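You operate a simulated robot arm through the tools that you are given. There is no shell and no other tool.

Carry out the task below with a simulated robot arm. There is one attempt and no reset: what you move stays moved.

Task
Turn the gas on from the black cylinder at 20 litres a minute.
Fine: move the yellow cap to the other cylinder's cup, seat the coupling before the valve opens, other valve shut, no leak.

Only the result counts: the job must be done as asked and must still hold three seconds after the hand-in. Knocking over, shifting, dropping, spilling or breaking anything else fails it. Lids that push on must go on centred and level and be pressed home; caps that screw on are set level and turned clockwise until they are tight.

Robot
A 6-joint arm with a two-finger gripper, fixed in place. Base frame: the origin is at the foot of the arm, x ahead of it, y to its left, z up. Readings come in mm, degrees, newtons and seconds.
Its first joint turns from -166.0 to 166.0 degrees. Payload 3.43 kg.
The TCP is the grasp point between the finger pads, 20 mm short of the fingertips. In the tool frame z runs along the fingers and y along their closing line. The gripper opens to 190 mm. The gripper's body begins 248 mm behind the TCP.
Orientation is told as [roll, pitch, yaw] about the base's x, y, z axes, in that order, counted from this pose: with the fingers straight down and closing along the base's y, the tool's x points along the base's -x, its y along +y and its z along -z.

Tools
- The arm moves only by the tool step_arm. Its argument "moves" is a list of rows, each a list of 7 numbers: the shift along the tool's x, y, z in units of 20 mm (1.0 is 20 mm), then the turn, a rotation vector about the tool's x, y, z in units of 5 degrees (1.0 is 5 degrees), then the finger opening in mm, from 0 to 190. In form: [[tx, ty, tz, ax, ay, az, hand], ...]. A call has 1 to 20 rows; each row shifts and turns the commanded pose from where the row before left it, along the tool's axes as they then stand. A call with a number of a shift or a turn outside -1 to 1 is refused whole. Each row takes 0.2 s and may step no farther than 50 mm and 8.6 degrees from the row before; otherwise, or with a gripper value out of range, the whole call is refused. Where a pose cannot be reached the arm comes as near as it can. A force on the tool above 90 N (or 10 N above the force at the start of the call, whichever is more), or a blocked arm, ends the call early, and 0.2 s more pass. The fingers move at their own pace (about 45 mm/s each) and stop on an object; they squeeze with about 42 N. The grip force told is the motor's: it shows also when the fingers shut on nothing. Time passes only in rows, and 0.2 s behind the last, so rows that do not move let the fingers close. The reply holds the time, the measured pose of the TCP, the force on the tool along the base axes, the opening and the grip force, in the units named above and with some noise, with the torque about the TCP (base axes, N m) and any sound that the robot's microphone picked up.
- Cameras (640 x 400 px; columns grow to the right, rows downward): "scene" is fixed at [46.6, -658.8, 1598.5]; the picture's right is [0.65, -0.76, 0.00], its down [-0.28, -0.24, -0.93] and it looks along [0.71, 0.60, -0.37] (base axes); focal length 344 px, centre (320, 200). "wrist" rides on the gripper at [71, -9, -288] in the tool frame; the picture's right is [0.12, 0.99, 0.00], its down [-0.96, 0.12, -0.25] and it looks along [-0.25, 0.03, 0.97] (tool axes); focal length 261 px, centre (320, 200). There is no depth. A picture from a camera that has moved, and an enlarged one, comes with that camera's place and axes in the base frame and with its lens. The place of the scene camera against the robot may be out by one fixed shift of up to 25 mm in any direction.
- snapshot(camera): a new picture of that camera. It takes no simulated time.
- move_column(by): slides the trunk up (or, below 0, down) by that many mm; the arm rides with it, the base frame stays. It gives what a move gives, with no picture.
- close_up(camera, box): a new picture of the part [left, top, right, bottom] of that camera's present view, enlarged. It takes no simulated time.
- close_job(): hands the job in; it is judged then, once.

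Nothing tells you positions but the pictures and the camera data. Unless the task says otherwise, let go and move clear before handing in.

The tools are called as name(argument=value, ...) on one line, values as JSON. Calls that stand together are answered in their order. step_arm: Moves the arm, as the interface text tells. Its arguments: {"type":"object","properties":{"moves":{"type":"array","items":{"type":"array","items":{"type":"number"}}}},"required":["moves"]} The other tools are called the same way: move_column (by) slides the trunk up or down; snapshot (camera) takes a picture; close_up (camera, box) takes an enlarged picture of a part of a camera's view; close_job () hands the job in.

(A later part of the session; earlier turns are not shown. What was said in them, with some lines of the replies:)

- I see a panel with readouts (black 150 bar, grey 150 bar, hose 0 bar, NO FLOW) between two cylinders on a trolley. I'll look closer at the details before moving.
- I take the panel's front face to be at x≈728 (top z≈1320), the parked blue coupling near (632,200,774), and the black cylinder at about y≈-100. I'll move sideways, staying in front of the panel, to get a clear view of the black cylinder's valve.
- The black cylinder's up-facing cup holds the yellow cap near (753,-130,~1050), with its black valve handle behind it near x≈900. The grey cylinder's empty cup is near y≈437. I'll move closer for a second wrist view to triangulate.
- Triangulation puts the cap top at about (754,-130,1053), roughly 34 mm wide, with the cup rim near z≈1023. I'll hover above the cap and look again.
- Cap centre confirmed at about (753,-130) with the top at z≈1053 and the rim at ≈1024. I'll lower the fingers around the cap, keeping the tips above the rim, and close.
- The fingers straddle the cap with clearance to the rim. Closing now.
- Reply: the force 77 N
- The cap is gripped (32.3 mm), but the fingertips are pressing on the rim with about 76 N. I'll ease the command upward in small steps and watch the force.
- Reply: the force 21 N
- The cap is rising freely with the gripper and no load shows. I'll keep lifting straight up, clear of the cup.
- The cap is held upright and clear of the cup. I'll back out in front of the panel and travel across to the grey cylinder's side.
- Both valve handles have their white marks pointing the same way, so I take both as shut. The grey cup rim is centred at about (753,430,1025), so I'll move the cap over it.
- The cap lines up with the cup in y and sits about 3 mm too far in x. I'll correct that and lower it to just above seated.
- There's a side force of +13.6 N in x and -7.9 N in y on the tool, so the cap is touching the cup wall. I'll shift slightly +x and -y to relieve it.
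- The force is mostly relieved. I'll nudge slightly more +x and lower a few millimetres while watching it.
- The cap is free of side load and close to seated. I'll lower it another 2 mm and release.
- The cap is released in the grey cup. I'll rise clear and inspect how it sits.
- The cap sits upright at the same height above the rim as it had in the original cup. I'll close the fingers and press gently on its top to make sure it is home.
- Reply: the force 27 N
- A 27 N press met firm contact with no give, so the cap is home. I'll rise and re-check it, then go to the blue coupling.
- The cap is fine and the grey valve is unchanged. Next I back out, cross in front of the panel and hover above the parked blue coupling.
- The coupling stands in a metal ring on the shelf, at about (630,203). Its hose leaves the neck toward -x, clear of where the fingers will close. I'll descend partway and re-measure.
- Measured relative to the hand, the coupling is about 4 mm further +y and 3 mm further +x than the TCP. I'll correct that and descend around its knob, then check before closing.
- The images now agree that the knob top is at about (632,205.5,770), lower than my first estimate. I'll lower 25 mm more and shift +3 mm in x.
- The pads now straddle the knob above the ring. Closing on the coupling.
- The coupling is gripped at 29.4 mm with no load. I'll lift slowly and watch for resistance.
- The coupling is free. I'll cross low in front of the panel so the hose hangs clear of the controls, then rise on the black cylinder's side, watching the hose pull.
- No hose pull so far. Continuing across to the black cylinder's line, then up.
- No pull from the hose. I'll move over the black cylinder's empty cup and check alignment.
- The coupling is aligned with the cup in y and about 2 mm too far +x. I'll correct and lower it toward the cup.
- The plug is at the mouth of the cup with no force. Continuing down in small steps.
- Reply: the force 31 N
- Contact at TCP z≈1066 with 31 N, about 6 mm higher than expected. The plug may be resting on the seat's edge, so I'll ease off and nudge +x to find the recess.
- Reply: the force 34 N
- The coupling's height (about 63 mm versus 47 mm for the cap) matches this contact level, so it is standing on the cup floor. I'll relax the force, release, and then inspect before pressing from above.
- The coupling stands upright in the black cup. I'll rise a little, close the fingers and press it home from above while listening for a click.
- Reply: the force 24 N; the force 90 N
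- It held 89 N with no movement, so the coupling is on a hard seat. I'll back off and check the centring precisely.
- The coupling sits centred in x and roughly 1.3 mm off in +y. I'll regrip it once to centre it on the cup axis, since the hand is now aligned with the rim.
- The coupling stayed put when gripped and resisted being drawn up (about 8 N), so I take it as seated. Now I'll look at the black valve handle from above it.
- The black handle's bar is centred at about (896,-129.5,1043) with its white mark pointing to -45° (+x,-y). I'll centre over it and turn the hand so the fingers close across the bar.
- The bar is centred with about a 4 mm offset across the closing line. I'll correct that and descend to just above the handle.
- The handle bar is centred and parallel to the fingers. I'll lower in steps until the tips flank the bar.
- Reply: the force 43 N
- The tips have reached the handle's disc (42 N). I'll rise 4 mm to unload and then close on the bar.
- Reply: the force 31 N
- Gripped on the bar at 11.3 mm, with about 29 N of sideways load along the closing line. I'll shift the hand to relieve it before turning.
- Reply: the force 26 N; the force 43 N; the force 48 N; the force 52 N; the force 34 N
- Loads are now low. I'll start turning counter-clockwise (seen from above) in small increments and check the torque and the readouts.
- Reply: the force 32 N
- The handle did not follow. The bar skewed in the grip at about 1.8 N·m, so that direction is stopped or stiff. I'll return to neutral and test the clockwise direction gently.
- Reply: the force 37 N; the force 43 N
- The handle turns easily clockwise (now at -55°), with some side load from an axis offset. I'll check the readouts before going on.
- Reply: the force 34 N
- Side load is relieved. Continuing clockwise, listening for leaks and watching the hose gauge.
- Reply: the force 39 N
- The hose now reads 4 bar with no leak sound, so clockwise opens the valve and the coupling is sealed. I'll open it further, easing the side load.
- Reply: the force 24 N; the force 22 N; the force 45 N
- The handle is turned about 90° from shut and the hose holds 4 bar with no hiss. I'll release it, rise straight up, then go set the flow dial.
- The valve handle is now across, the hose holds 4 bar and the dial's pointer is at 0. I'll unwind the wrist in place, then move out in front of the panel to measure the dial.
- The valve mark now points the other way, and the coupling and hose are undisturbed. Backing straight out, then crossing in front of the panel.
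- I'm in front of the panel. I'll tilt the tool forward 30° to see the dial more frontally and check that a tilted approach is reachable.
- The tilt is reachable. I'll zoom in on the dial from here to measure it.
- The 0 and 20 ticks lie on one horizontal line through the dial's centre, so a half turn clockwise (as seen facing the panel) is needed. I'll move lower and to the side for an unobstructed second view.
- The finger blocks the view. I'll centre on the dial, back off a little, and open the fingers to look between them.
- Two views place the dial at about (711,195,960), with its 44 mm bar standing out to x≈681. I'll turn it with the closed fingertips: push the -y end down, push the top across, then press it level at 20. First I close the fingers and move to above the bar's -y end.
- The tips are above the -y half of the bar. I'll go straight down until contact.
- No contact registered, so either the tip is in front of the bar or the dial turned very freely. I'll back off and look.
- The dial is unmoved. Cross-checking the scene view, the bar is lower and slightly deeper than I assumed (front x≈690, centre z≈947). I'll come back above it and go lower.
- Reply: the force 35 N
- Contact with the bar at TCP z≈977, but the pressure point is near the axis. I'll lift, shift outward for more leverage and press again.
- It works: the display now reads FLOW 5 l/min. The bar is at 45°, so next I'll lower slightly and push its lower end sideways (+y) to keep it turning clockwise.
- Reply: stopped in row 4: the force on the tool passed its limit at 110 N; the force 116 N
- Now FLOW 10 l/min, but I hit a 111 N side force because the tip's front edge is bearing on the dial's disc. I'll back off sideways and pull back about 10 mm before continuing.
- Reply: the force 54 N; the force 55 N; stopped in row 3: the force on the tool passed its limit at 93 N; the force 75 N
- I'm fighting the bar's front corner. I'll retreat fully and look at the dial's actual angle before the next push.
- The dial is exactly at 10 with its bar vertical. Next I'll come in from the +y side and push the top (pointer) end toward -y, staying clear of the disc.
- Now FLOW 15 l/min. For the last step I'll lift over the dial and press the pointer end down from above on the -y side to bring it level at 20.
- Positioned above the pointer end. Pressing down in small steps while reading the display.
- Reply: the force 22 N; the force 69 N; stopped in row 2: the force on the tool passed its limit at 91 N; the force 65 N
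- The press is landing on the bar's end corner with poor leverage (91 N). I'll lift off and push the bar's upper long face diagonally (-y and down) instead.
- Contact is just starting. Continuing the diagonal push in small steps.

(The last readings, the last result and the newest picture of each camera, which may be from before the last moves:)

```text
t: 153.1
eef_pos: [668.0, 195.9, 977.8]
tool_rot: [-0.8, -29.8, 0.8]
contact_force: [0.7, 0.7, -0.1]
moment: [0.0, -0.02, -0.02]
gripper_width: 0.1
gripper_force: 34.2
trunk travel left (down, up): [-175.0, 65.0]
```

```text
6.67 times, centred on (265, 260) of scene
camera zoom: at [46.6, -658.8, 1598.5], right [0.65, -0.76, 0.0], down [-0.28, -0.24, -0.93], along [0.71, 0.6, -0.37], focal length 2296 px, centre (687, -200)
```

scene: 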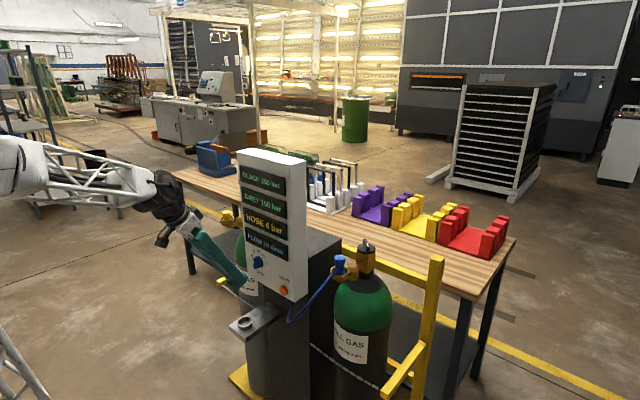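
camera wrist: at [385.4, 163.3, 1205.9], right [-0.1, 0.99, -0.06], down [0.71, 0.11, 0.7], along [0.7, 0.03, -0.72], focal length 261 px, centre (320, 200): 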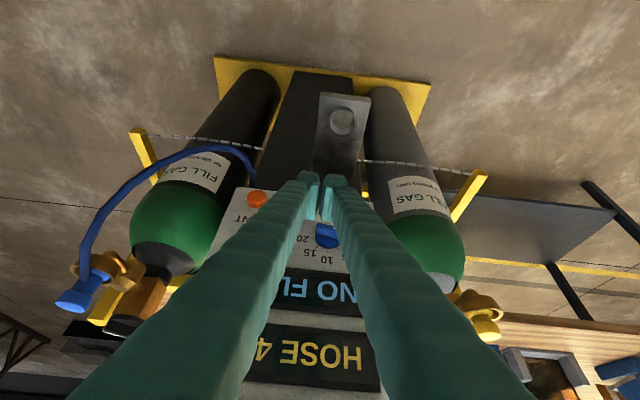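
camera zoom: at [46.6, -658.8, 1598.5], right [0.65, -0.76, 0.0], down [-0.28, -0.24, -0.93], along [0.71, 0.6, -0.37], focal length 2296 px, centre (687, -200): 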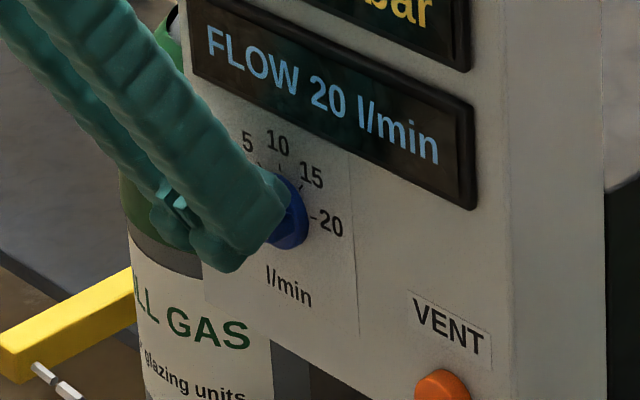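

The display reads FLOW 20 l/min. I'll lift clear and retreat from the panel.

step_arm(moves=[[-0.1, 0, -0.5, 0, 0, 0, 0], [0.3, 0, -0.6, 0, 0, 0, 0], [0.8, 0, -0.6, 0, 0, 0, 0], [0.8, 0, -0.6, 0, 0, 0, 0], [0.8, 0, -0.6, 0, 0, 0, 0], [0.8, 0, -0.6, 0, 0, 0, 0], [0.8, 0, -0.6, 0, 0, 0, 0], [0.8, 0, -0.6, 0, 0, 0, 0], [0.8, 0, -0.6, 0, 0, 0, 0], [0, 0, 0, 0, 0, 0, 0]])

close_up(camera="scene", box=[235, 160, 305, 300])

close_up(camera="scene", box=[240, 235, 290, 285])

close_up(camera="scene", box=[320, 225, 410, 290])

snapshot(camera="scene")

snapshot(camera="wrist")

```text
t: 155.3
eef_pos: [514.0, 196.2, 1011.5]
tool_rot: [-0.7, -29.9, 0.9]
contact_force: [-0.2, 0.7, 0.9]
moment: [0.01, -0.01, -0.01]
gripper_width: 0.0
gripper_force: 34.0
trunk travel left (down, up): [-175.0, 65.0]
```

```text
2.86 times, centred on (270, 230) of scene
camera zoom: at [46.6, -658.8, 1598.5], right [0.65, -0.76, 0.0], down [-0.28, -0.24, -0.93], along [0.71, 0.6, -0.37], focal length 984 px, centre (463, 114)
```

zoom: 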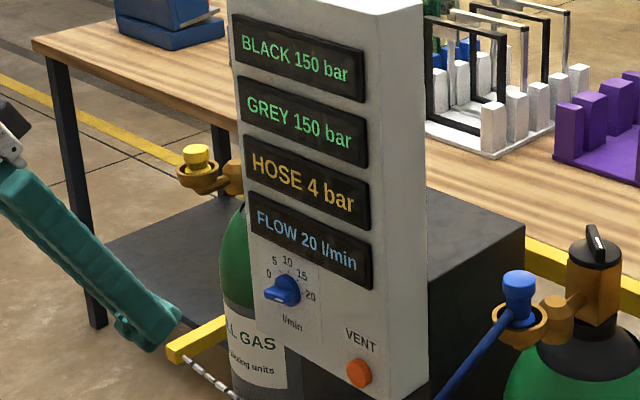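

```text
8.00 times, centred on (265, 260) of scene
camera zoom: at [46.6, -658.8, 1598.5], right [0.65, -0.76, 0.0], down [-0.28, -0.24, -0.93], along [0.71, 0.6, -0.37], focal length 2755 px, centre (760, -280)
```

zoom: 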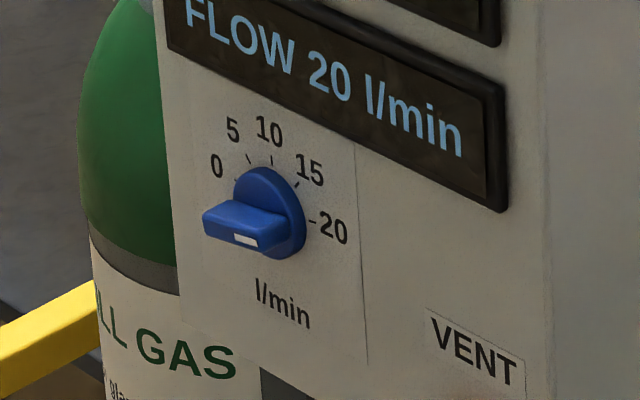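

```text
6.15 times, centred on (365, 258) of scene
camera zoom: at [46.6, -658.8, 1598.5], right [0.65, -0.76, 0.0], down [-0.28, -0.24, -0.93], along [0.71, 0.6, -0.37], focal length 2120 px, centre (43, -154)
```

zoom: 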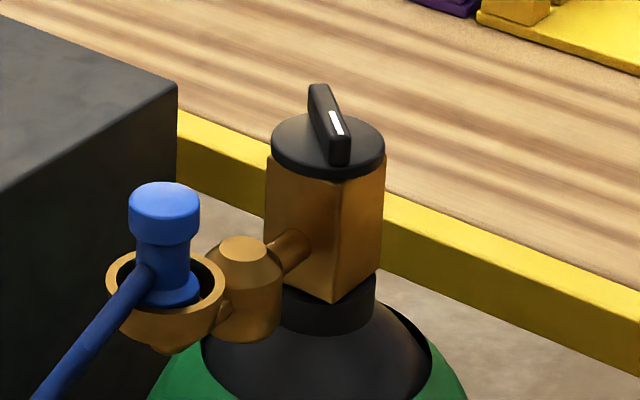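

```text
taken
```

scene: 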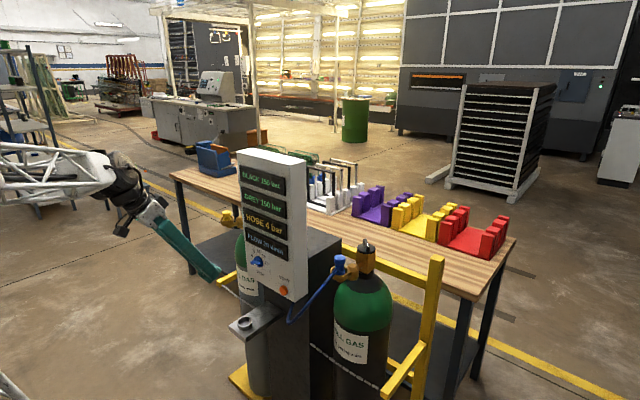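

```text
taken
camera wrist: at [309.6, 187.9, 1226.3], right [-0.11, 0.99, -0.07], down [0.71, 0.13, 0.69], along [0.7, 0.03, -0.72], focal length 261 px, centre (320, 200)
```

wrist: 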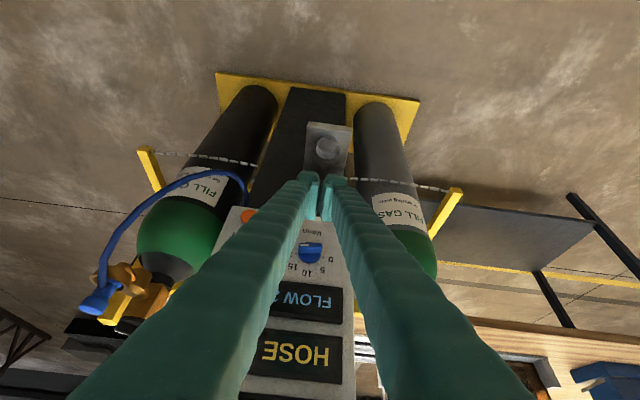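

Black valve open, coupling seated, hose at 4 bar, flow at 20 l/min, and the cap on the grey cup with its valve shut. I'll wait a few seconds clear of everything to confirm it holds without a leak.

step_arm(moves=[[0, 0, -0.5, 0, 0, 0, 0], [0, 0, -0.5, 0, 0, 0, 0], [0, 0, 0, 0, 0, 0, 0], [0, 0, 0, 0, 0, 0, 0], [0, 0, 0, 0, 0, 0, 0], [0, 0, 0, 0, 0, 0, 0], [0, 0, 0, 0, 0, 0, 0], [0, 0, 0, 0, 0, 0, 0], [0, 0, 0, 0, 0, 0, 0], [0, 0, 0, 0, 0, 0, 0], [0, 0, 0, 0, 0, 0, 0], [0, 0, 0, 0, 0, 0, 0], [0, 0, 0, 0, 0, 0, 0], [0, 0, 0, 0, 0, 0, 0], [0, 0, 0, 0, 0, 0, 0], [0, 0, 0, 0, 0, 0, 0]])

close_up(camera="scene", box=[210, 150, 400, 300])

```text
t: 158.7
eef_pos: [505.6, 195.2, 1028.4]
tool_rot: [-0.7, -29.9, 0.8]
contact_force: [-0.3, 0.0, 1.2]
moment: [-0.03, 0.01, -0.01]
gripper_width: 0.1
gripper_force: 34.6
trunk travel left (down, up): [-175.0, 65.0]
```

```text
2.67 times, centred on (305, 225) of scene
camera zoom: at [46.6, -658.8, 1598.5], right [0.65, -0.76, 0.0], down [-0.28, -0.24, -0.93], along [0.71, 0.6, -0.37], focal length 918 px, centre (360, 133)
```

zoom: 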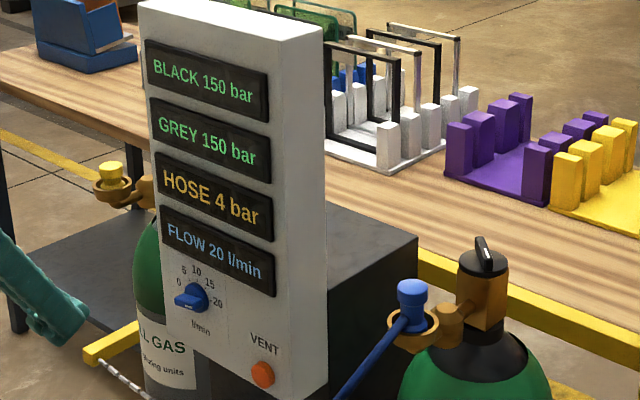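

Everything is stable after three seconds: hose at 4 bar, flow at 20 l/min, no leak sound, cap on the grey cup, arm clear. Handing in.

close_job()

```text
The job is handed in.
```

The gas is on from the black cylinder at 20 litres a minute. The panel shows FLOW 20 l/min with the hose steady at 4 bar. I watched it for more than three seconds with the arm clear, heard no leak, and handed the job in; no verdict came back.

- **Cap:** the yellow cap is on the grey cylinder's cup, level and pressed down.
- **Coupling:** the blue coupling was in the black cylinder's cup and pressed down hard before I opened the valve. It sits upright, about 1 mm off centre.
- **Valves:** the black valve is open about a quarter turn, and it opens clockwise. I never touched the grey valve, and it read as shut throughout.
- **Flow dial:** I turned it with the closed fingertips instead of gripping it. A few of those pushes went over about 90 N, up to about 111 N, against the dial. I saw nothing shifted or damaged afterwards.
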